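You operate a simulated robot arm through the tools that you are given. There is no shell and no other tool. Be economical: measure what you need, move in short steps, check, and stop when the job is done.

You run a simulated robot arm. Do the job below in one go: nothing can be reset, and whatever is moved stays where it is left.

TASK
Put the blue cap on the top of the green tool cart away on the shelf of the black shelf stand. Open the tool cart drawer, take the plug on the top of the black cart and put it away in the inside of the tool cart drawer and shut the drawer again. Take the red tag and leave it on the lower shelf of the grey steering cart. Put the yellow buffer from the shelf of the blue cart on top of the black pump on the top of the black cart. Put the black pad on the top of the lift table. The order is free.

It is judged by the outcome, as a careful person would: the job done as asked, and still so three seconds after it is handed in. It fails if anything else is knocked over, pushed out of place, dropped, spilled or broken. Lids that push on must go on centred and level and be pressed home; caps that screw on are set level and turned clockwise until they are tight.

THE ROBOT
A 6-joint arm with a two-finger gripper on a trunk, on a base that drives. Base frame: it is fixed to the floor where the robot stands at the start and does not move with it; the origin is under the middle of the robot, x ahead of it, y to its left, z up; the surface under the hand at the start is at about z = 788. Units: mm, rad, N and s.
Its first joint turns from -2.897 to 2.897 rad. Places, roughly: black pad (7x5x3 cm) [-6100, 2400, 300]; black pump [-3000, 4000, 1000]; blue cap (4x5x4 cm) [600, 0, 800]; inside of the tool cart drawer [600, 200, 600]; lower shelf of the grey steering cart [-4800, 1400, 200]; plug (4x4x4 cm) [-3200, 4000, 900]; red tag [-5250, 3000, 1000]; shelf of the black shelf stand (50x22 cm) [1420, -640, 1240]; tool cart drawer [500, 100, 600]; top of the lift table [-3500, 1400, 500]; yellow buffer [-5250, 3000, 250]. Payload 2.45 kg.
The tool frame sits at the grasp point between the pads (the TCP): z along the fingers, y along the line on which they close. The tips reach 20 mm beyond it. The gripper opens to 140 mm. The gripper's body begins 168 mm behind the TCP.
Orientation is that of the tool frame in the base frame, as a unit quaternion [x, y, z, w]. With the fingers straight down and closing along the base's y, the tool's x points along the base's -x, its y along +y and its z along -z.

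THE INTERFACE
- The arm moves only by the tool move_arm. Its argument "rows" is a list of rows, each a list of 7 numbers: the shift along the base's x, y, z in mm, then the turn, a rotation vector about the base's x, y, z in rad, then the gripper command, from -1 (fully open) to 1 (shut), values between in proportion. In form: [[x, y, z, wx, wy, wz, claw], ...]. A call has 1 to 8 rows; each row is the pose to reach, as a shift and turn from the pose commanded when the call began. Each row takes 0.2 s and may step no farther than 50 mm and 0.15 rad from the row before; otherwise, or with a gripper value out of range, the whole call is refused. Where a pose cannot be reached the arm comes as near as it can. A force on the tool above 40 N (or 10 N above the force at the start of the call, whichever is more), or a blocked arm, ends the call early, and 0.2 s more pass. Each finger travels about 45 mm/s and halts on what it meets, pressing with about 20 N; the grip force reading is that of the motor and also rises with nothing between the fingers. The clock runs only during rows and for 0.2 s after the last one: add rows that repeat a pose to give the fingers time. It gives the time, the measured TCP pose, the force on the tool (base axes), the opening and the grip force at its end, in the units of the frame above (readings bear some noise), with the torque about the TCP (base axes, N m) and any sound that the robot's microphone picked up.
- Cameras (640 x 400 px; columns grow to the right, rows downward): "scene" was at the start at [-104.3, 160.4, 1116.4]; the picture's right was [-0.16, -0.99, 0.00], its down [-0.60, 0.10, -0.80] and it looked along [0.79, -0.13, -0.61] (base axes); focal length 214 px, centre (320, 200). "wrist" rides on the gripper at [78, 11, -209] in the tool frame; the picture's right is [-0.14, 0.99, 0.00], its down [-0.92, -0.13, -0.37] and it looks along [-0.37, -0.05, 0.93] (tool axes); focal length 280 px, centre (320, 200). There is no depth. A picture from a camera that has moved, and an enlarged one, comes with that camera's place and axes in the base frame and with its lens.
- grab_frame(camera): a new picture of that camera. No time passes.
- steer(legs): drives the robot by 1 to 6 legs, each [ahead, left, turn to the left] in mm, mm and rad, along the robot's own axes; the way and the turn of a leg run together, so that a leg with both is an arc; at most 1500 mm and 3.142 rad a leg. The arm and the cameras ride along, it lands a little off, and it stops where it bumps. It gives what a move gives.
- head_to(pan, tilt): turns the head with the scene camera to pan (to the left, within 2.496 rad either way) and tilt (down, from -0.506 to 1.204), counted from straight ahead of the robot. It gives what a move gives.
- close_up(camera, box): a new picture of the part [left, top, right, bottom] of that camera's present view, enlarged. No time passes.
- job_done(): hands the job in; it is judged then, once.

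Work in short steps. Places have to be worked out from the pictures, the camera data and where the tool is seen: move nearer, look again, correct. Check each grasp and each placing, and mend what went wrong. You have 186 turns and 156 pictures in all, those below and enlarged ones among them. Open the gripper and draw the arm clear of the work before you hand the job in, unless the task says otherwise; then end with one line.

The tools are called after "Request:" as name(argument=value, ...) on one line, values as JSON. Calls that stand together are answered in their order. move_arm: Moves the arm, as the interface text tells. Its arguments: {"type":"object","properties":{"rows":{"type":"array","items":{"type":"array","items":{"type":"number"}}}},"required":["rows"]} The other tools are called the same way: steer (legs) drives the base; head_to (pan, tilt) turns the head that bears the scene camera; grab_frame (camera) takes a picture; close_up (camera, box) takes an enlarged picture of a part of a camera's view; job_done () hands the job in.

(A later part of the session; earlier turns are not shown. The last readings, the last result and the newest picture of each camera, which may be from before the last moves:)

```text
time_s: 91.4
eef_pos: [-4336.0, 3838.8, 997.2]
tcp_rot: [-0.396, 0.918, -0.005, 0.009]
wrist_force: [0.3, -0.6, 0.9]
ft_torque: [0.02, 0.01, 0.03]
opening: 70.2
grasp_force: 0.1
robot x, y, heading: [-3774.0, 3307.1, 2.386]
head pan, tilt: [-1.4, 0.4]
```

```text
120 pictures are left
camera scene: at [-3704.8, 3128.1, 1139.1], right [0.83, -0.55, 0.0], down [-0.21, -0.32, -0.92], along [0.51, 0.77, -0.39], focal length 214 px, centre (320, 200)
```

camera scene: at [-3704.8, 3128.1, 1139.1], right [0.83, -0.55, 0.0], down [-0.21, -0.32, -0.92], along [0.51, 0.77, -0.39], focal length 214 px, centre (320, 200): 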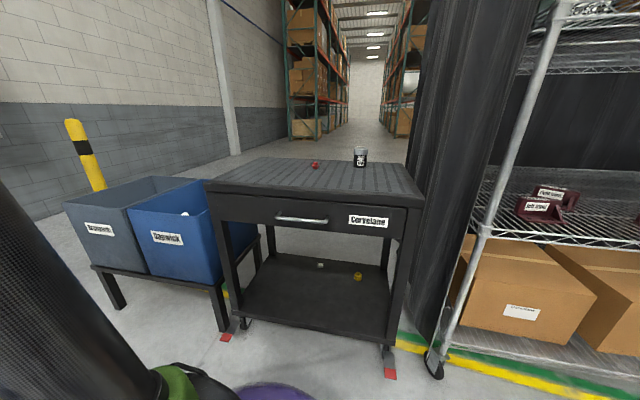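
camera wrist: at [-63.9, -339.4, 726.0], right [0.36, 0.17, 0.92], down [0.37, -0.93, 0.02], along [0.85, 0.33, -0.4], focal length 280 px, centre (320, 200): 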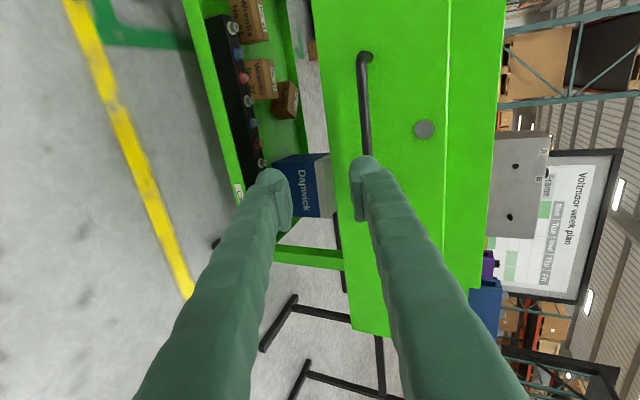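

The black cart is in front with a red item and a black-and-white can on top. I enlarge it.

Request:
close_up(camera="scene", box=[260, 130, 420, 230])

```text
4.00 times, centred on (340, 180) of scene
camera zoom: at [-3704.8, 3128.1, 1139.1], right [0.83, -0.55, 0.0], down [-0.21, -0.32, -0.92], along [0.51, 0.77, -0.39], focal length 858 px, centre (240, 280)
```

zoom: 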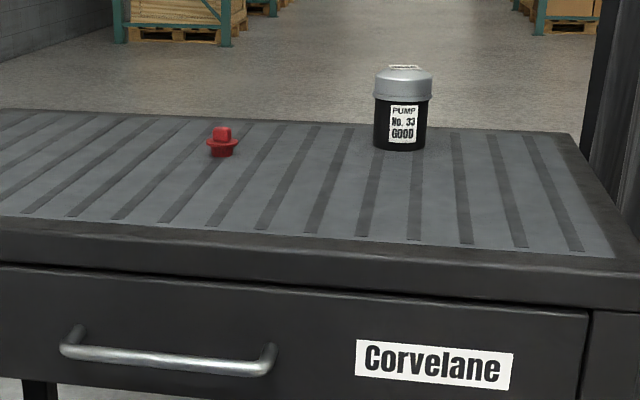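

The red plug is at about (-3182, 3957) and the pump at (-2967, 3886), surface near z 880. I raise the arm and restore its yaw, then turn right to face the cart and move in.

Request:
move_arm(rows=[[0, 0, 20, 0, 0, 0.148, 0], [0, 0, 40, 0, 0, 0.296, 0], [0, 0, 60, 0, 0, 0.444, 0], [0, 0, 80, 0, 0, 0.592, 0], [0, 0, 100, 0, 0, 0.74, 0], [0, 0, 110, 0, 0, 0.888, 0], [0, 0, 120, 0, 0, 1.036, 0], [0, 0, 120, 0, 0, 1.184, 0]])

Request:
move_arm(rows=[[0, 0, 0, 0, 0, 0.13, 0], [0, 0, 0, 0, 0, 0.26, 0], [0, 0, 0, 0, 0, 0.387, 0]])

Request:
steer(legs=[[0, 0, -1.573], [120, 0, 0]])

Request:
grab_frame(camera="wrist")

```text
time_s: 93.2
eef_pos: [-4335.7, 3838.1, 1117.6]
tcp_rot: [0.841, -0.541, 0.001, -0.011]
wrist_force: [0.2, -0.4, -0.1]
ft_torque: [0.01, 0.02, 0.01]
opening: 69.7
grasp_force: 0.1
robot x, y, heading: [-3774.7, 3309.3, 2.385]
head pan, tilt: [-1.4, 0.4]
```

```text
time_s: 94.0
eef_pos: [-4336.3, 3839.8, 1118.4]
tcp_rot: [0.929, -0.369, -0.002, -0.01]
wrist_force: [-0.1, -0.5, 0.0]
ft_torque: [-0.03, 0.0, -0.02]
opening: 69.8
grasp_force: 0.1
robot x, y, heading: [-3775.0, 3308.3, 2.386]
head pan, tilt: [-1.4, 0.4]
```

```text
time_s: 99.1
eef_pos: [-3143.5, 3941.1, 1116.4]
tcp_rot: [-0.382, 0.924, -0.007, 0.009]
wrist_force: [0.8, -0.4, -0.1]
ft_torque: [-0.03, -0.03, 0.01]
opening: 70.1
grasp_force: 0.1
robot x, y, heading: [-3689.3, 3394.3, 0.784]
head pan, tilt: [-1.4, 0.4]
```

```text
118 pictures are left
camera wrist: at [-3211.3, 3895.2, 1325.0], right [-0.6, 0.8, -0.01], down [0.73, 0.56, 0.38], along [0.31, 0.22, -0.92], focal length 280 px, centre (320, 200)
```

wrist: 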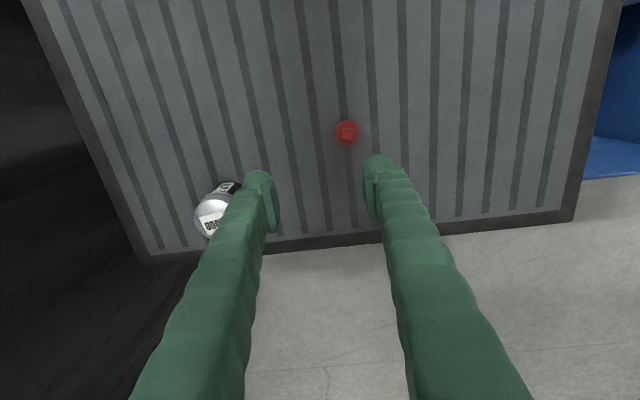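

The plug's knob is at about (-3178, 3961), centre z≈895. I move above it, levelling the tool slightly, and check again.

Request:
move_arm(rows=[[-17, 10, -40, 0.006, 0.022, 0, 0], [-34, 20, -85, 0.006, 0.022, 0, 0], [-34, 20, -130, 0.006, 0.022, 0, 0], [-34, 20, -165, 0.006, 0.022, 0, 0]])

Request:
grab_frame(camera="wrist")

Request:
head_to(pan=0.2, tilt=0.4)

Request:
close_up(camera="scene", box=[230, 90, 390, 190])

```text
time_s: 100.1
eef_pos: [-3175.1, 3961.2, 951.6]
tcp_rot: [-0.383, 0.924, 0.002, 0.0]
wrist_force: [-0.4, 0.2, 0.0]
ft_torque: [0.01, -0.05, -0.01]
opening: 69.8
grasp_force: 0.1
robot x, y, heading: [-3690.9, 3396.7, 0.788]
head pan, tilt: [-1.4, 0.4]
```

```text
117 pictures are left
camera wrist: at [-3238.9, 3913.3, 1159.4], right [-0.6, 0.8, 0.0], down [0.74, 0.56, 0.37], along [0.29, 0.23, -0.93], focal length 280 px, centre (320, 200)
```

wrist: 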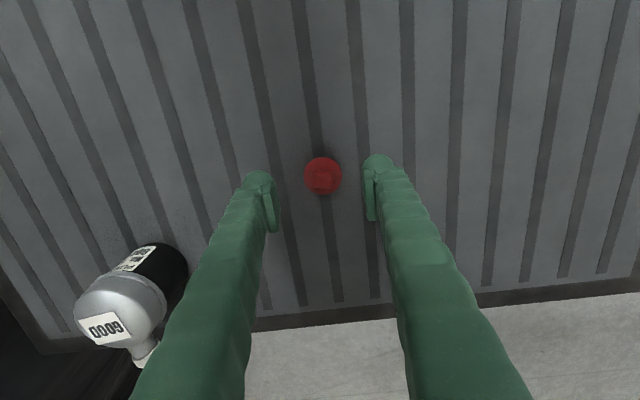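

```text
time_s: 101.8
eef_pos: [-3175.0, 3962.3, 949.8]
tcp_rot: [-0.383, 0.924, 0.002, 0.0]
wrist_force: [-0.3, -1.1, 1.1]
ft_torque: [-0.01, -0.02, -0.01]
opening: 70.0
grasp_force: 0.0
robot x, y, heading: [-3686.8, 3392.8, 0.786]
head pan, tilt: [0.201, 0.4]
```

```text
4.00 times, centred on (310, 140) of scene
camera zoom: at [-3895.0, 3460.8, 1139.1], right [0.83, -0.55, 0.0], down [-0.21, -0.32, -0.92], along [0.51, 0.77, -0.39], focal length 858 px, centre (360, 440)
```

zoom: 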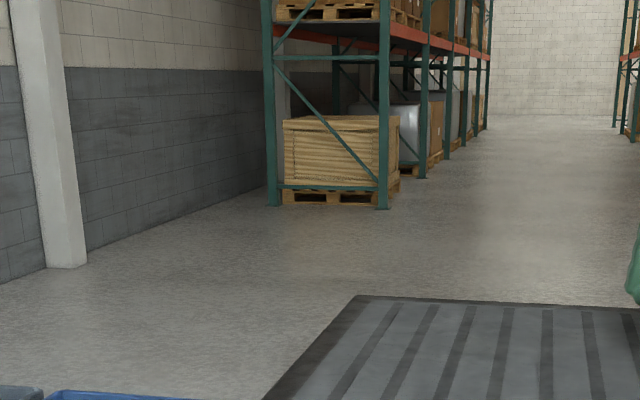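

The plug is nearly centred. I descend to z≈899 and close.

Request:
move_arm(rows=[[-4, 2, -30, 0, 0, 0, 0], [-4, 2, -45, 0, 0, 0, 0], [-4, 2, -53, 0, 0, 0, 0], [-4, 2, -53, 0, 0, 0, 1], [-4, 2, -53, 0, 0, 0, 1], [-4, 2, -53, 0, 0, 0, 1], [-4, 2, -53, 0, 0, 0, 1]])

Request:
grab_frame(camera="wrist")

```text
time_s: 103.4
eef_pos: [-3177.9, 3963.6, 900.7]
tcp_rot: [-0.382, 0.924, 0.002, 0.0]
wrist_force: [0.5, -0.1, -0.1]
ft_torque: [-0.02, 0.0, -0.01]
opening: 33.4
grasp_force: 19.9
robot x, y, heading: [-3691.4, 3391.5, 0.787]
head pan, tilt: [0.201, 0.4]
```

```text
115 pictures are left
camera wrist: at [-3241.9, 3915.2, 1109.5], right [-0.6, 0.8, 0.0], down [0.74, 0.56, 0.37], along [0.29, 0.23, -0.93], focal length 280 px, centre (320, 200)
```

wrist: 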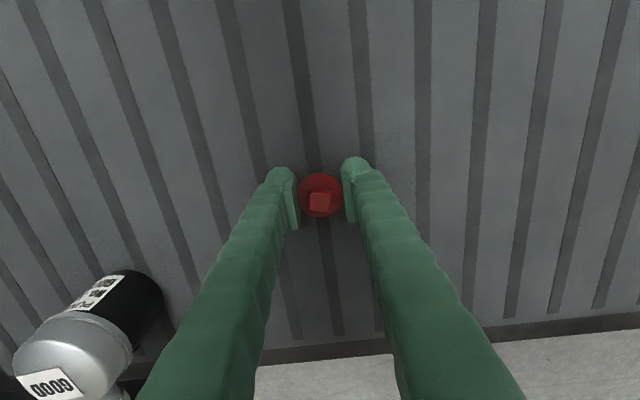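

The plug is gripped by its flange. I lift it, back out, and drive back up the aisle toward the tool cart.

Request:
move_arm(rows=[[0, 0, 50, 0, 0, 0, 1], [0, 0, 100, 0, 0, 0, 1], [0, 0, 150, 0, 0, 0, 1], [0, 0, 200, 0, 0, 0, 1]])

Request:
steer(legs=[[-360, 0, 0], [0, 0, -1.544], [0, 250, 0], [1500, 0, 0], [1500, 0, 0]])

Request:
head_to(pan=0.1, tilt=0.3)

Request:
grab_frame(camera="scene")

```text
time_s: 104.4
eef_pos: [-3183.1, 3961.8, 1096.2]
tcp_rot: [-0.382, 0.924, 0.002, 0.001]
wrist_force: [0.3, 1.2, -0.3]
ft_torque: [0.0, -0.01, -0.01]
opening: 33.4
grasp_force: 20.0
robot x, y, heading: [-3686.1, 3395.2, 0.787]
head pan, tilt: [0.201, 0.4]
```

```text
time_s: 125.8
eef_pos: [-1075.6, 718.7, 1096.3]
tcp_rot: [0.394, 0.919, 0.001, 0.001]
wrist_force: [0.2, -0.1, 0.8]
ft_torque: [-0.01, -0.01, -0.01]
opening: 33.3
grasp_force: 19.7
robot x, y, heading: [-1630.5, 1235.1, -0.814]
head pan, tilt: [0.201, 0.4]
```

```text
time_s: 126.5
eef_pos: [-1075.3, 717.5, 1095.9]
tcp_rot: [0.395, 0.919, 0.001, 0.002]
wrist_force: [-0.5, -0.1, -0.3]
ft_torque: [0.01, 0.01, 0.02]
opening: 33.6
grasp_force: 20.7
robot x, y, heading: [-1628.8, 1236.2, -0.808]
head pan, tilt: [0.099, 0.3]
```

```text
114 pictures are left
camera scene: at [-1563.6, 1433.8, 1148.3], right [-0.65, -0.76, 0.0], down [-0.22, 0.19, -0.96], along [0.72, -0.62, -0.3], focal length 214 px, centre (320, 200)
```

scene: 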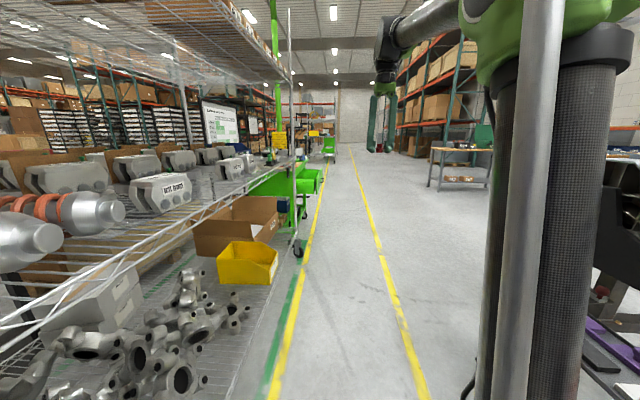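

The aisle back is clear. I correct the heading, continue, shift right to in front of the drawer and turn to face it.

Request:
steer(legs=[[0, 0, 0.052], [1500, 0, 0], [500, -313, 0], [285, 0, 0], [0, 0, 1.544]])

Request:
head_to(pan=0.0, tilt=0.5)

Request:
grab_frame(camera="scene")

Request:
grab_frame(camera="wrist")

```text
time_s: 142.5
eef_pos: [297.2, 76.0, 1096.3]
tcp_rot: [-0.403, 0.915, 0.002, -0.001]
wrist_force: [0.0, -0.5, -1.0]
ft_torque: [0.0, 0.0, 0.02]
opening: 33.5
grasp_force: 20.4
robot x, y, heading: [-178.7, -513.7, 0.829]
head pan, tilt: [0.099, 0.3]
```

```text
time_s: 143.2
eef_pos: [298.5, 75.7, 1096.5]
tcp_rot: [-0.403, 0.915, 0.002, 0.0]
wrist_force: [0.3, -0.7, -0.2]
ft_torque: [0.02, -0.01, 0.03]
opening: 33.4
grasp_force: 19.4
robot x, y, heading: [-183.5, -512.4, 0.832]
head pan, tilt: [0.0, 0.499]
```

```text
113 pictures are left
camera scene: at [-377.0, -468.6, 1130.0], right [0.74, -0.67, 0.0], down [-0.32, -0.35, -0.88], along [0.59, 0.65, -0.48], focal length 214 px, centre (320, 200)
```

scene: 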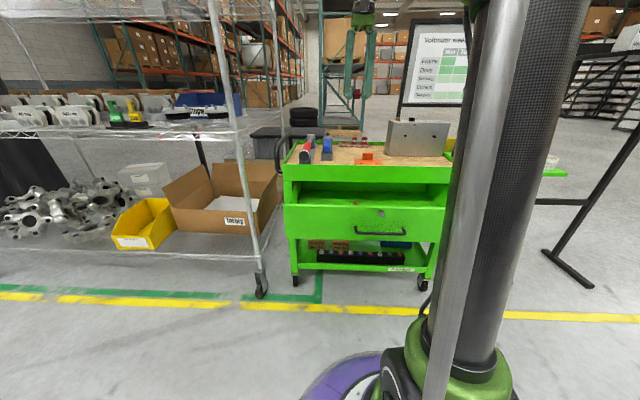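

```text
112 pictures are left
camera wrist: at [237.0, 24.5, 1304.8], right [-0.64, 0.77, 0.0], down [0.72, 0.59, 0.37], along [0.28, 0.24, -0.93], focal length 280 px, centre (320, 200)
```

wrist: 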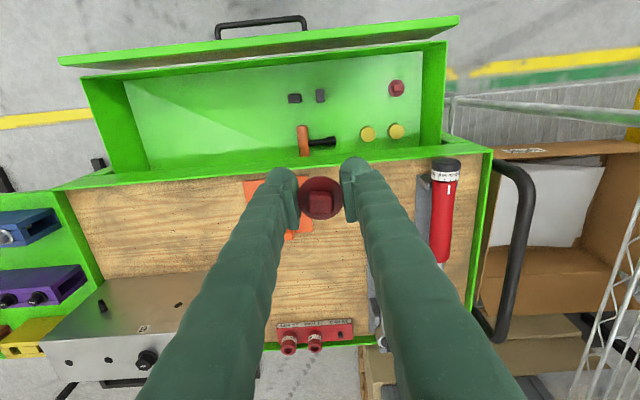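

The open drawer has free room on its right side; I aim for about (426, -148). I move above it at height and look again.

Request:
move_arm(rows=[[21, -37, 0, 0, 0, 0, 1], [42, -74, 0, 0, 0, 0, 1], [63, -111, 0, 0, 0, 0, 1], [85, -149, 0, 0, 0, 0, 1], [106, -187, 0, 0, 0, 0, 1], [127, -224, 0, 0, 0, 0, 1], [127, -224, -50, 0, 0, 0, 1], [127, -224, -100, 0, 0, 0, 1]])

Request:
grab_frame(camera="wrist")

```text
time_s: 145.0
eef_pos: [424.8, -149.3, 1000.0]
tcp_rot: [-0.404, 0.915, 0.003, 0.0]
wrist_force: [-0.2, 0.0, 0.3]
ft_torque: [-0.01, 0.01, 0.04]
opening: 33.2
grasp_force: 19.8
robot x, y, heading: [-180.4, -513.8, 0.826]
head pan, tilt: [0.0, 0.499]
```

```text
111 pictures are left
camera wrist: at [363.3, -200.2, 1208.5], right [-0.64, 0.77, 0.0], down [0.72, 0.59, 0.37], along [0.28, 0.24, -0.93], focal length 280 px, centre (320, 200)
```

wrist: 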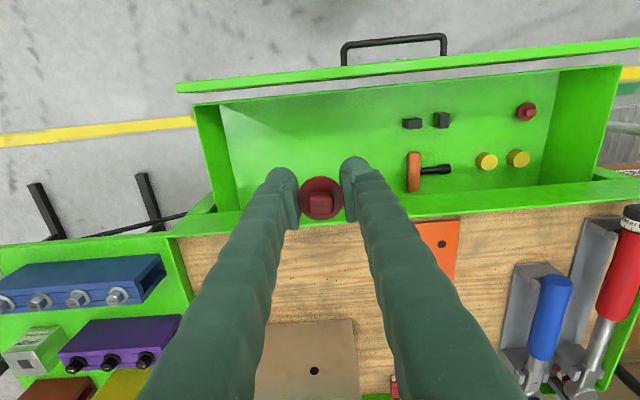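

The spot below is free, about 67 mm behind the drawer front and clear of the other items. I lower toward the drawer floor.

Request:
move_arm(rows=[[0, 0, -50, 0, 0, 0, 1], [0, 0, -100, 0, 0, 0, 1], [0, 0, -150, 0, 0, 0, 1], [0, 0, -200, 0, 0, 0, 1], [0, 0, -250, 0, 0, 0, 1], [0, 0, -300, 0, 0, 0, 1]])

Request:
grab_frame(camera="wrist")

Request:
grab_frame(camera="scene")

```text
time_s: 146.4
eef_pos: [424.2, -150.8, 692.9]
tcp_rot: [-0.404, 0.915, 0.002, 0.0]
wrist_force: [0.0, 0.8, -0.5]
ft_torque: [0.03, 0.02, 0.02]
opening: 33.2
grasp_force: 19.9
robot x, y, heading: [-177.7, -514.9, 0.83]
head pan, tilt: [0.0, 0.499]
```

```text
110 pictures are left
camera wrist: at [363.1, -202.6, 901.6], right [-0.64, 0.77, 0.0], down [0.72, 0.59, 0.37], along [0.28, 0.24, -0.93], focal length 280 px, centre (320, 200)
```

wrist: 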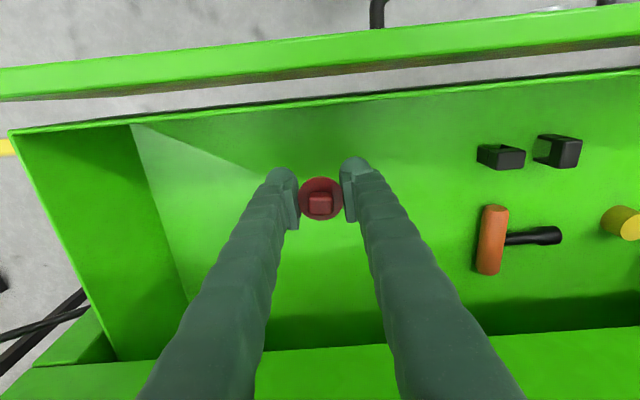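

```text
109 pictures are left
camera scene: at [-377.0, -468.7, 1130.0], right [0.74, -0.67, 0.0], down [-0.32, -0.35, -0.88], along [0.59, 0.65, -0.48], focal length 214 px, centre (320, 200)
```

scene: 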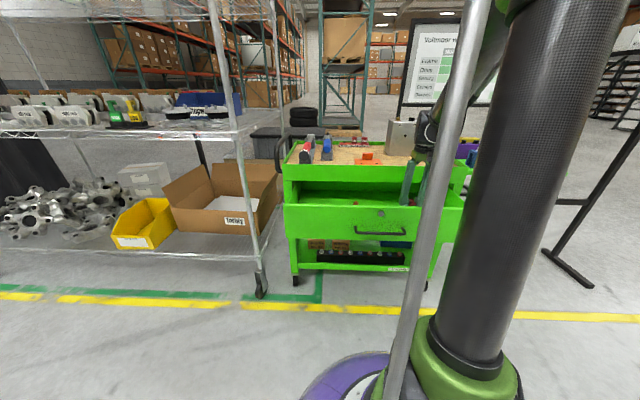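

Well placed in the drawer. I go down slowly until contact.

Request:
move_arm(rows=[[0, 0, -20, 0, 0, 0, 1], [0, 0, -35, 0, 0, 0, 1], [0, 0, -42, 0, 0, 0, 1], [0, 0, -47, 0, 0, 0, 1], [0, 0, -52, 0, 0, 0, 1], [0, 0, -57, 0, 0, 0, 1]])

```text
time_s: 147.8
eef_pos: [424.6, -148.9, 637.8]
tcp_rot: [-0.404, 0.915, 0.001, 0.001]
wrist_force: [-0.6, 0.0, -0.3]
ft_torque: [0.05, 0.02, -0.01]
opening: 33.3
grasp_force: 19.6
robot x, y, heading: [-179.3, -510.2, 0.832]
head pan, tilt: [0.0, 0.499]
```

No contact yet at z 638; I continue down in small steps.

Request:
move_arm(rows=[[0, 0, -5, 0, 0, 0, 1], [0, 0, -10, 0, 0, 0, 1], [0, 0, -15, 0, 0, 0, 1], [0, 0, -20, 0, 0, 0, 1], [0, 0, -24, 0, 0, 0, 1], [0, 0, -28, 0, 0, 0, 1]])

Request:
grab_frame(camera="wrist")

```text
time_s: 149.2
eef_pos: [423.9, -148.4, 611.1]
tcp_rot: [-0.404, 0.915, 0.002, 0.0]
wrist_force: [-0.3, -0.1, 0.3]
ft_torque: [0.01, 0.02, 0.01]
opening: 33.3
grasp_force: 19.5
robot x, y, heading: [-182.0, -515.3, 0.832]
head pan, tilt: [0.0, 0.499]
```

```text
108 pictures are left
camera wrist: at [362.8, -199.1, 819.2], right [-0.64, 0.77, 0.0], down [0.72, 0.59, 0.37], along [0.28, 0.24, -0.93], focal length 280 px, centre (320, 200)
```

wrist: 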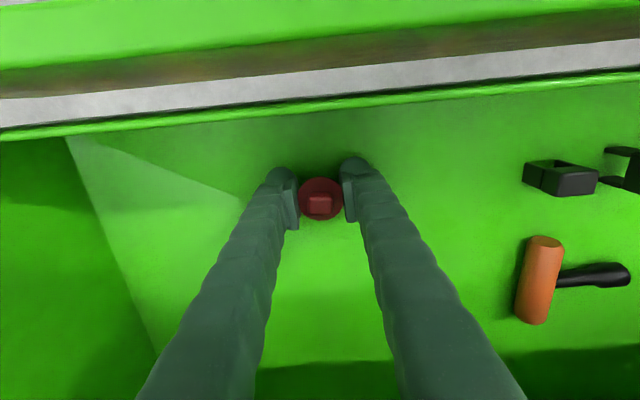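

Still no contact; the floor looks close. I continue in 4 mm steps.

Request:
move_arm(rows=[[0, 0, -4, 0, 0, 0, 1], [0, 0, -8, 0, 0, 0, 1], [0, 0, -12, 0, 0, 0, 1], [0, 0, -16, 0, 0, 0, 1], [0, 0, -20, 0, 0, 0, 1], [0, 0, -24, 0, 0, 0, 1], [0, 0, -27, 0, 0, 0, 1]])

Request:
grab_frame(camera="wrist")

```text
time_s: 150.2
eef_pos: [423.7, -147.3, 599.9]
tcp_rot: [-0.404, 0.915, 0.002, 0.0]
wrist_force: [-0.4, 1.5, 25.0]
ft_torque: [-0.18, -0.18, -0.21]
opening: 33.3
grasp_force: 20.1
robot x, y, heading: [-181.1, -515.5, 0.834]
head pan, tilt: [0.0, 0.499]
stopped in row 4: the force on the tool passed its limit at 58 N (the readings are from after the stop); the commanded pose is now the measured one
```

```text
107 pictures are left
camera wrist: at [362.9, -198.8, 808.5], right [-0.64, 0.77, 0.0], down [0.72, 0.59, 0.37], along [0.28, 0.24, -0.93], focal length 280 px, centre (320, 200)
```

wrist: 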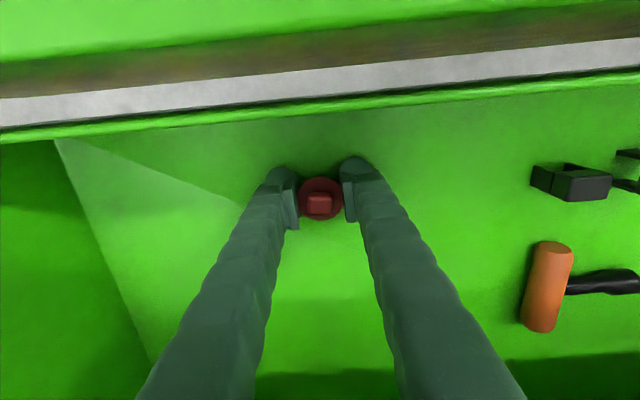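

Contact: the plug touches the drawer floor. I ease up 1 mm, open a little and lift straight out.

Request:
move_arm(rows=[[0, 0, 1, 0, 0, 0, 0.5], [0, 0, 1, 0, 0, 0, 0.1], [0, 0, 1, 0, 0, 0, 0.1], [0, 0, 1, 0, 0, 0, 0.1], [0, 0, 40, 0, 0, 0, 0.1], [0, 0, 85, 0, 0, 0, 0.1], [0, 0, 130, 0, 0, 0, 0.1], [0, 0, 175, 0, 0, 0, 0.1]])

Request:
grab_frame(camera="wrist")

```text
time_s: 152.0
eef_pos: [426.1, -149.5, 771.9]
tcp_rot: [-0.403, 0.915, 0.002, -0.001]
wrist_force: [0.6, -0.3, -0.3]
ft_torque: [0.0, -0.02, -0.01]
opening: 63.0
grasp_force: 0.0
robot x, y, heading: [-178.9, -509.2, 0.832]
head pan, tilt: [0.0, 0.499]
```

```text
106 pictures are left
camera wrist: at [365.0, -200.7, 980.9], right [-0.64, 0.77, 0.0], down [0.72, 0.59, 0.37], along [0.28, 0.24, -0.93], focal length 280 px, centre (320, 200)
```

wrist: 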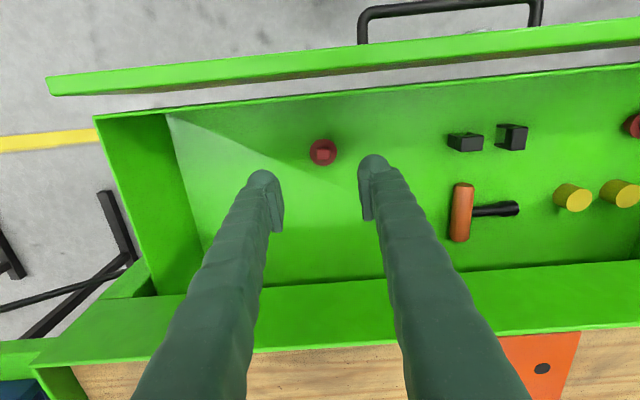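

The plug stands in the drawer. Now I'll shut it: raise, back off, pitch the closed fingers forward, and push the face just above the handle with the base.

Request:
move_arm(rows=[[0, 0, 50, 0, 0, 0, 0.1], [0, 0, 100, 0, 0, 0, 0.1], [0, 0, 150, 0, 0, 0, 0.1], [0, 0, 200, 0, 0, 0, 0.1]])

Request:
steer(legs=[[-400, 0, 0], [0, 0, -0.045]])

Request:
move_arm(rows=[[-33, 33, -10, 0.106, -0.106, 0, 1], [-66, 66, -20, 0.212, -0.212, 0, 1], [-99, 99, -65, 0.318, -0.318, 0, 1], [-132, 132, -110, 0.424, -0.424, 0, 1], [-132, 132, -160, 0.424, -0.424, 0, 1], [-132, 132, -210, 0.424, -0.424, 0, 1], [-132, 132, -260, 0.424, -0.424, 0, 1], [-132, 132, -287, 0.424, -0.424, 0, 1]])

Request:
grab_frame(camera="wrist")

Request:
grab_frame(camera="scene")

```text
time_s: 153.0
eef_pos: [429.1, -145.0, 971.1]
tcp_rot: [-0.403, 0.915, 0.002, -0.001]
wrist_force: [-0.3, -0.7, 0.1]
ft_torque: [-0.05, 0.03, 0.01]
opening: 63.1
grasp_force: 0.1
robot x, y, heading: [-179.6, -511.3, 0.831]
head pan, tilt: [0.0, 0.499]
```

```text
time_s: 155.9
eef_pos: [174.7, -467.1, 971.6]
tcp_rot: [-0.385, 0.923, 0.002, 0.0]
wrist_force: [0.5, 0.2, -0.1]
ft_torque: [0.0, 0.0, -0.03]
opening: 63.0
grasp_force: 0.0
robot x, y, heading: [-454.9, -808.1, 0.786]
head pan, tilt: [0.0, 0.499]
```

```text
refused: row 3 steps farther than a row can; nothing moved
```

```text
105 pictures are left
camera wrist: at [111.0, -515.9, 1181.0], right [-0.61, 0.8, 0.0], down [0.74, 0.56, 0.37], along [0.29, 0.23, -0.93], focal length 280 px, centre (320, 200)
```

wrist: 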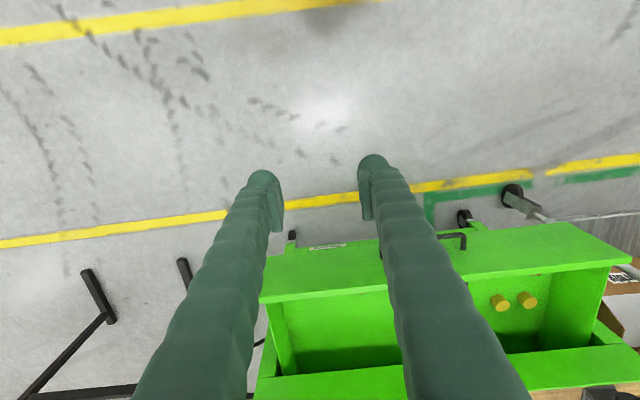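

```text
104 pictures are left
camera scene: at [-644.0, -756.3, 1130.0], right [0.71, -0.7, 0.0], down [-0.34, -0.34, -0.88], along [0.62, 0.62, -0.48], focal length 214 px, centre (320, 200)
```

scene: 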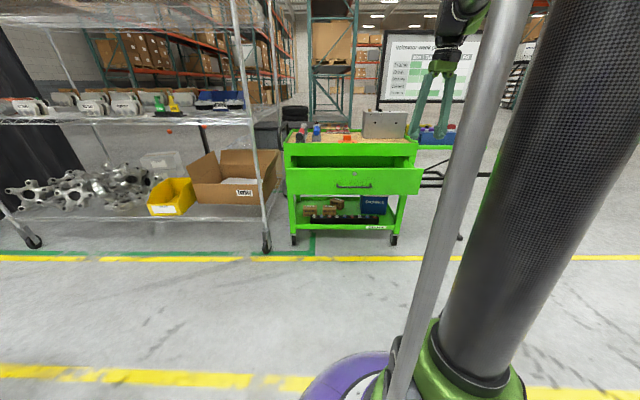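

I redo the arm move with smaller steps.

Request:
move_arm(rows=[[-33, 33, 0, 0.106, -0.106, 0, 1], [-66, 66, 0, 0.212, -0.212, 0, 1], [-99, 99, 0, 0.318, -0.318, 0, 1], [-132, 132, 0, 0.424, -0.424, 0, 1], [-132, 132, -45, 0.424, -0.424, 0, 1], [-132, 132, -95, 0.424, -0.424, 0, 1], [-132, 132, -145, 0.424, -0.424, 0, 1], [-132, 132, -190, 0.424, -0.424, 0, 1]])

Request:
move_arm(rows=[[0, 0, -45, 0, 0, 0, 1], [0, 0, -90, 0, 0, 0, 1], [0, 0, -97, 0, 0, 0, 1]])

Request:
grab_frame(camera="wrist")

Request:
close_up(camera="scene", box=[270, 110, 470, 260])

```text
time_s: 157.7
eef_pos: [41.2, -334.7, 783.2]
tcp_rot: [-0.367, 0.882, 0.114, 0.272]
wrist_force: [-0.1, -0.5, 0.1]
ft_torque: [0.0, 0.0, -0.02]
opening: 0.3
grasp_force: 19.5
robot x, y, heading: [-452.5, -807.4, 0.788]
head pan, tilt: [0.0, 0.499]
```

```text
time_s: 158.5
eef_pos: [39.5, -336.6, 683.7]
tcp_rot: [-0.367, 0.882, 0.114, 0.272]
wrist_force: [-0.3, 0.2, -0.6]
ft_torque: [0.0, -0.01, -0.01]
opening: 0.0
grasp_force: 19.6
robot x, y, heading: [-450.8, -808.3, 0.785]
head pan, tilt: [0.0, 0.499]
```

```text
103 pictures are left
camera wrist: at [-97.7, -457.9, 812.3], right [-0.62, 0.78, 0.08], down [0.48, 0.3, 0.82], along [0.62, 0.55, -0.56], focal length 280 px, centre (320, 200)
```

wrist: 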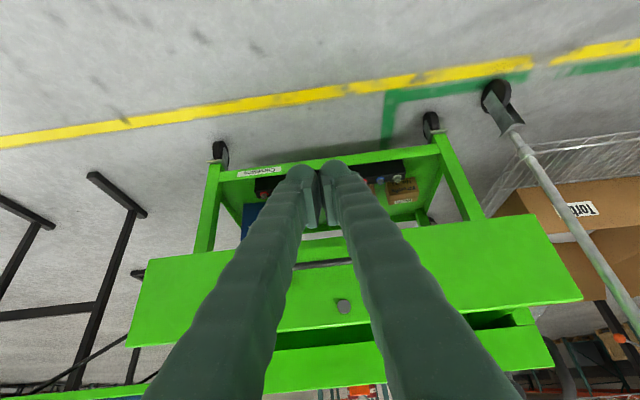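

```text
2.67 times, centred on (370, 185) of scene
camera zoom: at [-644.1, -756.3, 1129.9], right [0.71, -0.7, 0.0], down [-0.34, -0.34, -0.88], along [0.62, 0.62, -0.48], focal length 572 px, centre (187, 240)
```

zoom: 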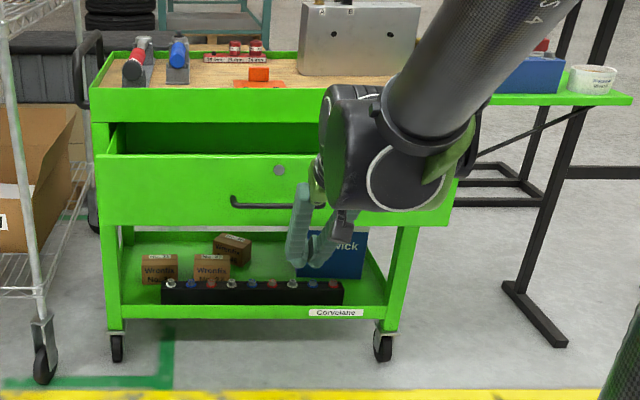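

The tips line up with the face between the bar and the lock. I lower 8 mm and drive forward to push the drawer.

Request:
move_arm(rows=[[0, 0, -8, 0, 0, 0, 1]])

Request:
steer(legs=[[250, 0, 0]])

Request:
grab_frame(camera="wrist")

```text
time_s: 158.9
eef_pos: [40.7, -334.5, 676.3]
tcp_rot: [-0.368, 0.882, 0.114, 0.273]
wrist_force: [-0.3, -0.5, 1.3]
ft_torque: [-0.01, -0.05, 0.02]
opening: 0.0
grasp_force: 20.1
robot x, y, heading: [-450.6, -807.7, 0.788]
head pan, tilt: [0.0, 0.499]
```

```text
time_s: 160.7
eef_pos: [222.9, -157.1, 675.6]
tcp_rot: [-0.365, 0.883, 0.113, 0.272]
wrist_force: [-0.3, 0.3, -0.3]
ft_torque: [-0.01, 0.02, -0.03]
opening: 0.0
grasp_force: 20.1
robot x, y, heading: [-267.6, -626.6, 0.784]
head pan, tilt: [0.0, 0.499]
```

```text
101 pictures are left
camera wrist: at [84.8, -278.7, 804.0], right [-0.62, 0.78, 0.08], down [0.48, 0.3, 0.82], along [0.62, 0.55, -0.56], focal length 280 px, centre (320, 200)
```

wrist: 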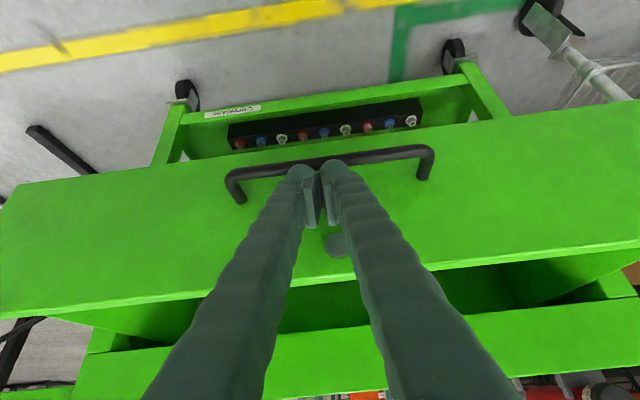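

The tips are over the bar, just short of the face. I push on.

Request:
steer(legs=[[120, 0, 0]])

Request:
steer(legs=[[80, 0, 0]])

Request:
grab_frame(camera="wrist")

```text
time_s: 161.9
eef_pos: [310.4, -74.6, 676.9]
tcp_rot: [-0.363, 0.883, 0.112, 0.274]
wrist_force: [-0.9, -0.4, -0.3]
ft_torque: [0.03, 0.02, 0.02]
opening: 0.0
grasp_force: 29.7
robot x, y, heading: [-187.3, -539.8, 0.78]
head pan, tilt: [0.0, 0.499]
```

```text
time_s: 163.0
eef_pos: [367.5, -18.5, 676.1]
tcp_rot: [-0.364, 0.883, 0.114, 0.273]
wrist_force: [1.1, 0.4, -0.2]
ft_torque: [0.01, -0.02, 0.0]
opening: 0.0
grasp_force: 30.0
robot x, y, heading: [-124.3, -488.1, 0.775]
head pan, tilt: [0.0, 0.499]
```

```text
100 pictures are left
camera wrist: at [229.0, -139.5, 804.0], right [-0.62, 0.78, 0.08], down [0.48, 0.3, 0.82], along [0.62, 0.55, -0.56], focal length 280 px, centre (320, 200)
```

wrist: 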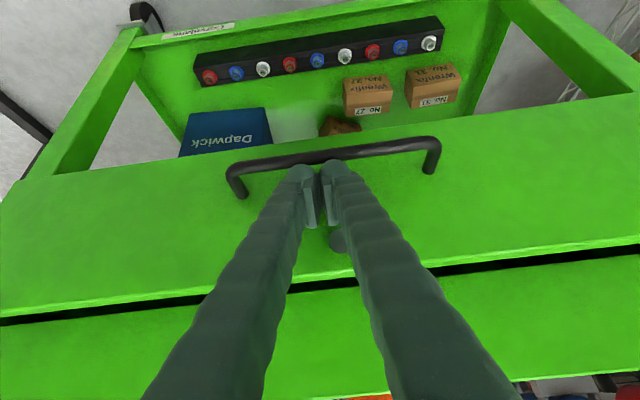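

Nearly shut. I push the last bit in short legs.

Request:
steer(legs=[[30, 0, 0]])

Request:
steer(legs=[[30, 0, 0]])

Request:
grab_frame(camera="wrist")

```text
time_s: 163.8
eef_pos: [387.7, 1.9, 676.1]
tcp_rot: [-0.363, 0.884, 0.113, 0.274]
wrist_force: [-16.5, -18.2, -6.3]
ft_torque: [-0.1, 0.1, -0.01]
opening: 6.0
grasp_force: 29.3
robot x, y, heading: [-108.6, -468.0, 0.784]
head pan, tilt: [0.0, 0.499]
```

```text
time_s: 164.6
eef_pos: [388.6, 1.6, 674.3]
tcp_rot: [-0.363, 0.885, 0.111, 0.271]
wrist_force: [-2.1, -2.7, -0.2]
ft_torque: [-0.02, -0.01, 0.03]
opening: 6.0
grasp_force: 29.5
robot x, y, heading: [-104.4, -462.9, 0.782]
head pan, tilt: [0.0, 0.499]
stopped in leg 1: the force on the tool passed its limit at 72 N (the readings are from after the stop); the commanded pose is now the measured one
```

```text
99 pictures are left
camera wrist: at [250.0, -118.7, 802.8], right [-0.62, 0.78, 0.08], down [0.49, 0.3, 0.82], along [0.62, 0.54, -0.57], focal length 280 px, centre (320, 200)
```

wrist: 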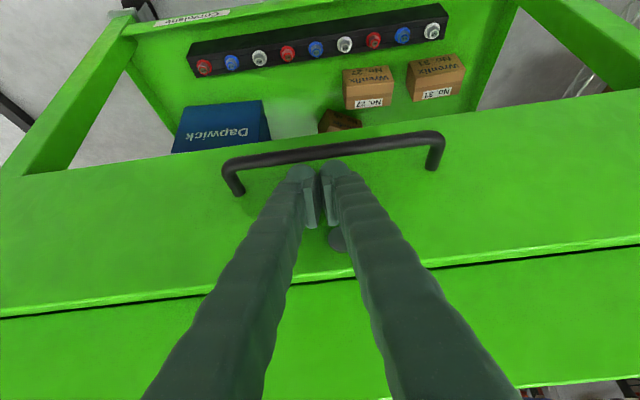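

The drawer hit its stop, shut. I back away and check.

Request:
steer(legs=[[-350, 0, 0]])

Request:
close_up(camera="scene", box=[240, 100, 480, 260])

```text
time_s: 166.8
eef_pos: [142.3, -234.2, 672.3]
tcp_rot: [-0.368, 0.883, 0.112, 0.269]
wrist_force: [-0.1, -0.5, -0.2]
ft_torque: [-0.02, 0.03, -0.02]
opening: 0.0
grasp_force: 29.4
robot x, y, heading: [-347.0, -704.2, 0.791]
head pan, tilt: [0.0, 0.499]
```

```text
2.50 times, centred on (360, 180) of scene
camera zoom: at [-539.3, -651.5, 1129.9], right [0.71, -0.71, 0.0], down [-0.34, -0.34, -0.88], along [0.62, 0.62, -0.48], focal length 536 px, centre (220, 250)
```

zoom: 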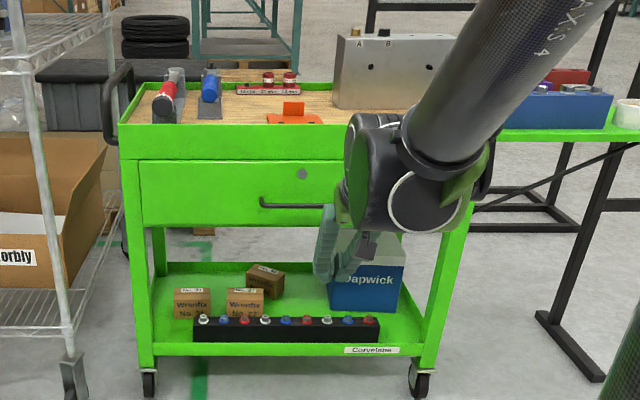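

The drawer is shut and nothing else moved. I level the tool again, raise it, and drive down the aisle toward the blue cart.

Request:
move_arm(rows=[[0, 0, 45, -0.106, 0.106, 0, 0], [0, 0, 90, -0.212, 0.212, 0, 0], [0, 0, 135, -0.318, 0.318, 0, 0], [0, 0, 180, -0.424, 0.424, 0, 0], [0, 0, 230, -0.424, 0.424, 0, 0], [0, 0, 280, -0.424, 0.424, 0, 0], [0, 0, 330, -0.424, 0.424, 0, 0], [0, 0, 380, -0.424, 0.424, 0, 0]])

Request:
steer(legs=[[0, 0, 1.593], [485, -569, 0], [1500, 0, 0]])

```text
time_s: 168.6
eef_pos: [143.3, -237.3, 1053.8]
tcp_rot: [-0.384, 0.923, 0.0, -0.003]
wrist_force: [0.5, -0.5, 0.0]
ft_torque: [-0.04, -0.03, 0.0]
opening: 69.9
grasp_force: 0.0
robot x, y, heading: [-341.8, -707.3, 0.789]
head pan, tilt: [0.0, 0.499]
```

```text
time_s: 183.8
eef_pos: [-2056.2, 1406.3, 1052.6]
tcp_rot: [0.949, -0.317, 0.002, 0.001]
wrist_force: [0.0, 1.1, 0.0]
ft_torque: [0.02, -0.02, -0.01]
opening: 70.1
grasp_force: 0.0
robot x, y, heading: [-1530.2, 981.9, 2.494]
head pan, tilt: [0.0, 0.499]
```

Heading drifted left a bit; I correct and continue to near the end of the aisle, then look left at the blue cart.

Request:
steer(legs=[[0, 0, -0.11], [1450, -150, 0]])

Request:
steer(legs=[[1450, 0, 0]])

Request:
head_to(pan=0.75, tilt=0.3)

Request:
grab_frame(camera="scene")

```text
time_s: 191.6
eef_pos: [-3010.4, 2518.5, 1051.7]
tcp_rot: [0.938, -0.347, 0.002, 0.001]
wrist_force: [0.0, 0.3, -0.5]
ft_torque: [0.02, 0.03, -0.02]
opening: 70.0
grasp_force: 0.1
robot x, y, heading: [-2509.4, 2066.8, 2.436]
head pan, tilt: [0.0, 0.499]
```

```text
time_s: 198.8
eef_pos: [-4114.1, 3484.6, 1052.8]
tcp_rot: [0.936, -0.352, 0.002, 0.002]
wrist_force: [-0.3, -0.7, -0.1]
ft_torque: [0.0, -0.05, 0.02]
opening: 70.2
grasp_force: 0.0
robot x, y, heading: [-3613.6, 3028.6, 2.422]
head pan, tilt: [0.0, 0.499]
```

```text
time_s: 199.9
eef_pos: [-4113.3, 3484.4, 1052.3]
tcp_rot: [0.936, -0.352, 0.002, 0.002]
wrist_force: [-0.1, 0.0, 0.4]
ft_torque: [0.01, 0.03, 0.03]
opening: 70.1
grasp_force: 0.0
robot x, y, heading: [-3620.4, 3025.2, 2.421]
head pan, tilt: [0.75, 0.3]
```

```text
97 pictures are left
camera scene: at [-3682.7, 2764.9, 1148.3], right [-0.03, 1.0, 0.0], down [0.3, 0.01, -0.96], along [-0.95, -0.03, -0.3], focal length 214 px, centre (320, 200)
```

scene: 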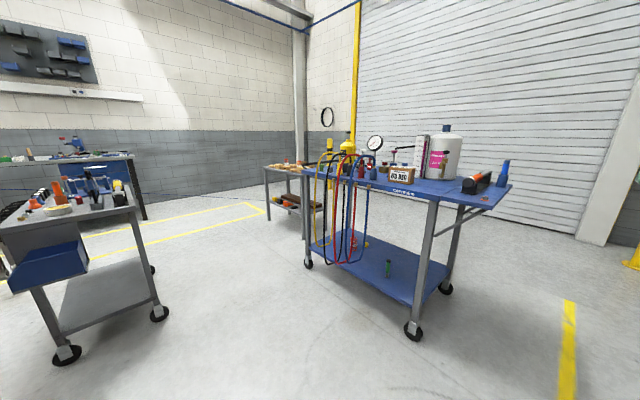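

The blue cart is ahead; I enlarge it to find the red tag and the yellow buffer.

Request:
close_up(camera="scene", box=[295, 115, 525, 215])

Request:
close_up(camera="scene", box=[290, 200, 470, 320])

```text
2.78 times, centred on (410, 165) of scene
camera zoom: at [-3682.7, 2764.9, 1148.3], right [-0.03, 1.0, 0.0], down [0.3, 0.01, -0.96], along [-0.95, -0.03, -0.3], focal length 597 px, centre (70, 297)
```

zoom: 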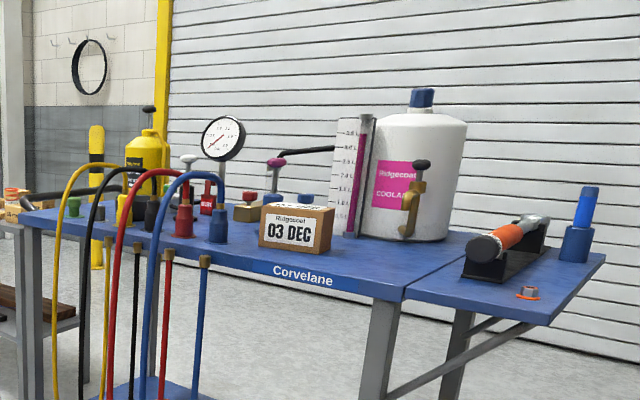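

```text
3.33 times, centred on (380, 260) of scene
camera zoom: at [-3682.7, 2764.9, 1148.3], right [-0.03, 1.0, 0.0], down [0.3, 0.01, -0.96], along [-0.95, -0.03, -0.3], focal length 715 px, centre (120, 0)
```

zoom: 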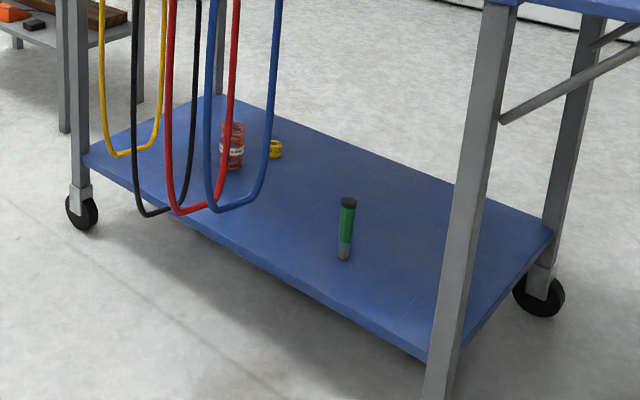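

The yellow buffer is on the blue cart's lower shelf near its back edge, with hoses in front, so I go round to the cart's back. First I drive along the right of it.

Request:
steer(legs=[[0, 0, -0.04], [1400, -180, 0]])

Request:
head_to(pan=0.5, tilt=0.3)

Request:
grab_frame(camera="scene")

Request:
head_to(pan=1.4, tilt=0.3)

Request:
grab_frame(camera="scene")

```text
time_s: 207.5
eef_pos: [-4974.4, 4660.1, 1052.7]
tcp_rot: [0.921, -0.389, 0.003, 0.002]
wrist_force: [0.1, -0.2, -0.9]
ft_torque: [0.0, -0.01, 0.0]
opening: 69.9
grasp_force: 0.1
robot x, y, heading: [-4517.3, 4160.2, 2.342]
head pan, tilt: [0.75, 0.3]
```

```text
time_s: 208.3
eef_pos: [-4974.3, 4659.0, 1052.7]
tcp_rot: [0.921, -0.389, 0.002, 0.002]
wrist_force: [-0.4, -0.7, 0.4]
ft_torque: [0.0, 0.02, 0.0]
opening: 69.8
grasp_force: 0.0
robot x, y, heading: [-4515.4, 4160.3, 2.337]
head pan, tilt: [0.499, 0.3]
```

```text
94 pictures are left
camera scene: at [-4597.7, 3930.5, 1148.4], right [0.29, 0.96, 0.0], down [0.28, -0.09, -0.96], along [-0.91, 0.28, -0.3], focal length 214 px, centre (320, 200)
```

scene: 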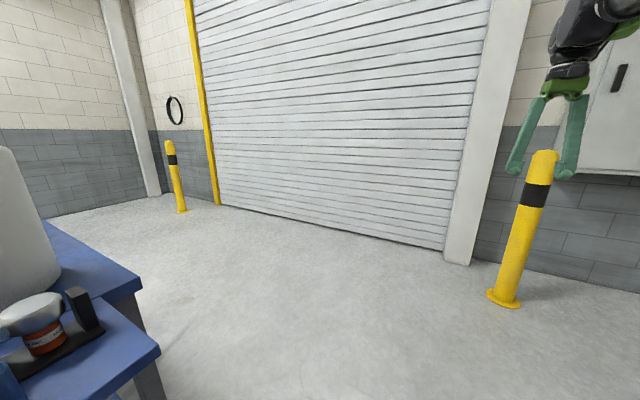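

```text
time_s: 209.5
eef_pos: [-4973.4, 4657.7, 1052.3]
tcp_rot: [0.921, -0.389, 0.003, 0.002]
wrist_force: [-0.1, 0.6, 0.5]
ft_torque: [0.0, 0.01, -0.02]
opening: 69.9
grasp_force: 0.0
robot x, y, heading: [-4514.1, 4164.3, 2.341]
head pan, tilt: [1.4, 0.3]
```

```text
93 pictures are left
camera scene: at [-4585.5, 3850.3, 1148.4], right [-0.56, 0.83, 0.0], down [0.24, 0.17, -0.96], along [-0.79, -0.54, -0.3], focal length 214 px, centre (320, 200)
```

scene: 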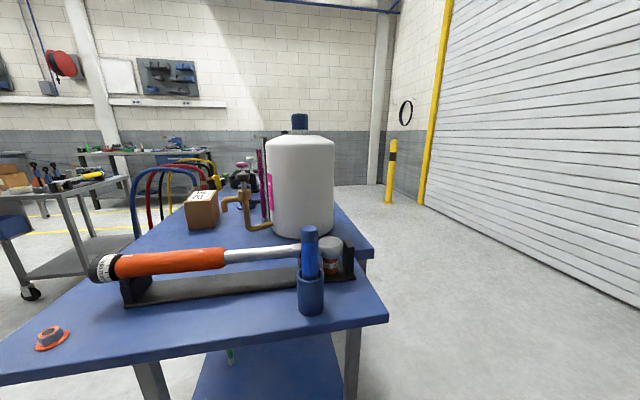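

Plenty of room behind the cart. I go forward, turn around to the left so the arm faces the cart's back, and sidestep to be opposite the buffer.

Request:
steer(legs=[[0, 0, 0.045], [830, 0, 0], [0, 0, 3.14]])

Request:
steer(legs=[[0, -1250, 0]])

Request:
head_to(pan=0.1, tilt=0.5)

Request:
grab_frame(camera="scene")

```text
time_s: 221.8
eef_pos: [-4645.0, 4289.5, 1053.7]
tcp_rot: [0.349, 0.937, 0.001, -0.002]
wrist_force: [0.1, 0.8, 0.6]
ft_torque: [0.01, 0.0, 0.0]
opening: 70.0
grasp_force: 0.2
robot x, y, heading: [-5144.7, 4747.4, -0.712]
head pan, tilt: [1.4, 0.3]
```

```text
time_s: 228.2
eef_pos: [-5484.9, 3332.4, 1052.7]
tcp_rot: [0.356, 0.935, 0.002, -0.003]
wrist_force: [0.7, -0.1, 0.2]
ft_torque: [0.03, 0.05, 0.04]
opening: 69.9
grasp_force: 0.1
robot x, y, heading: [-5978.1, 3795.2, -0.726]
head pan, tilt: [1.4, 0.3]
```

```text
time_s: 229.7
eef_pos: [-5485.1, 3332.6, 1052.4]
tcp_rot: [0.357, 0.934, 0.001, -0.002]
wrist_force: [0.6, 0.4, -0.1]
ft_torque: [-0.03, -0.01, -0.01]
opening: 70.1
grasp_force: 0.0
robot x, y, heading: [-5980.9, 3795.2, -0.722]
head pan, tilt: [0.099, 0.499]
```

```text
92 pictures are left
camera scene: at [-5928.6, 3998.8, 1130.0], right [-0.59, -0.81, 0.0], down [-0.39, 0.28, -0.88], along [0.71, -0.52, -0.48], focal length 214 px, centre (320, 200)
```

scene: 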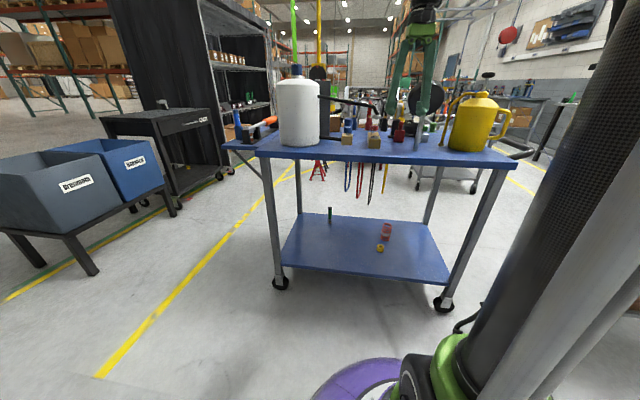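

Now I enlarge the cart top and lower shelf from the back.

Request:
close_up(camera="scene", box=[280, 60, 520, 180])

Request:
close_up(camera="scene", box=[300, 190, 460, 290])

```text
2.67 times, centred on (400, 120) of scene
camera zoom: at [-5928.6, 3998.8, 1130.0], right [-0.59, -0.81, 0.0], down [-0.39, 0.28, -0.88], along [0.71, -0.52, -0.48], focal length 572 px, centre (107, 413)
```

zoom: 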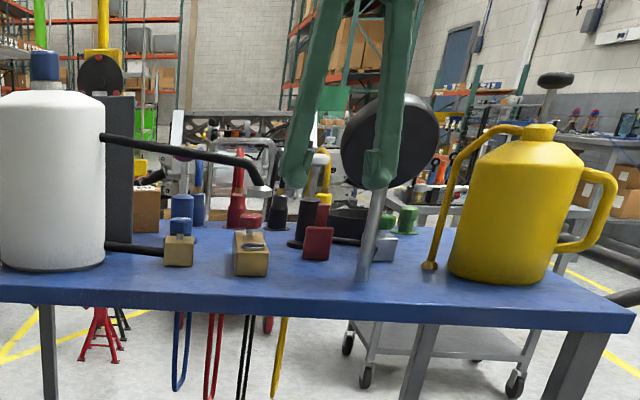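

```text
4.00 times, centred on (380, 240) of scene
camera zoom: at [-5928.6, 3998.8, 1130.0], right [-0.59, -0.81, 0.0], down [-0.39, 0.28, -0.88], along [0.71, -0.52, -0.48], focal length 858 px, centre (80, 40)
```

zoom: 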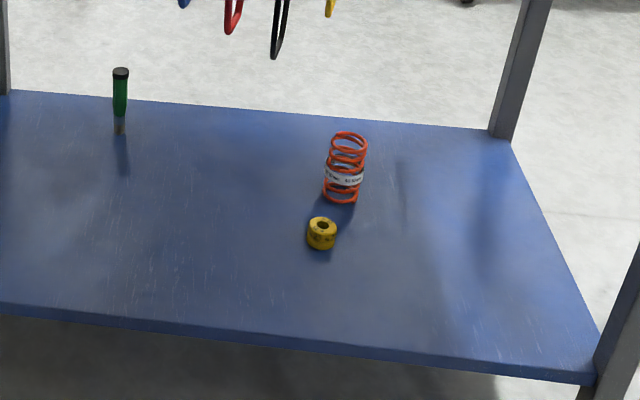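

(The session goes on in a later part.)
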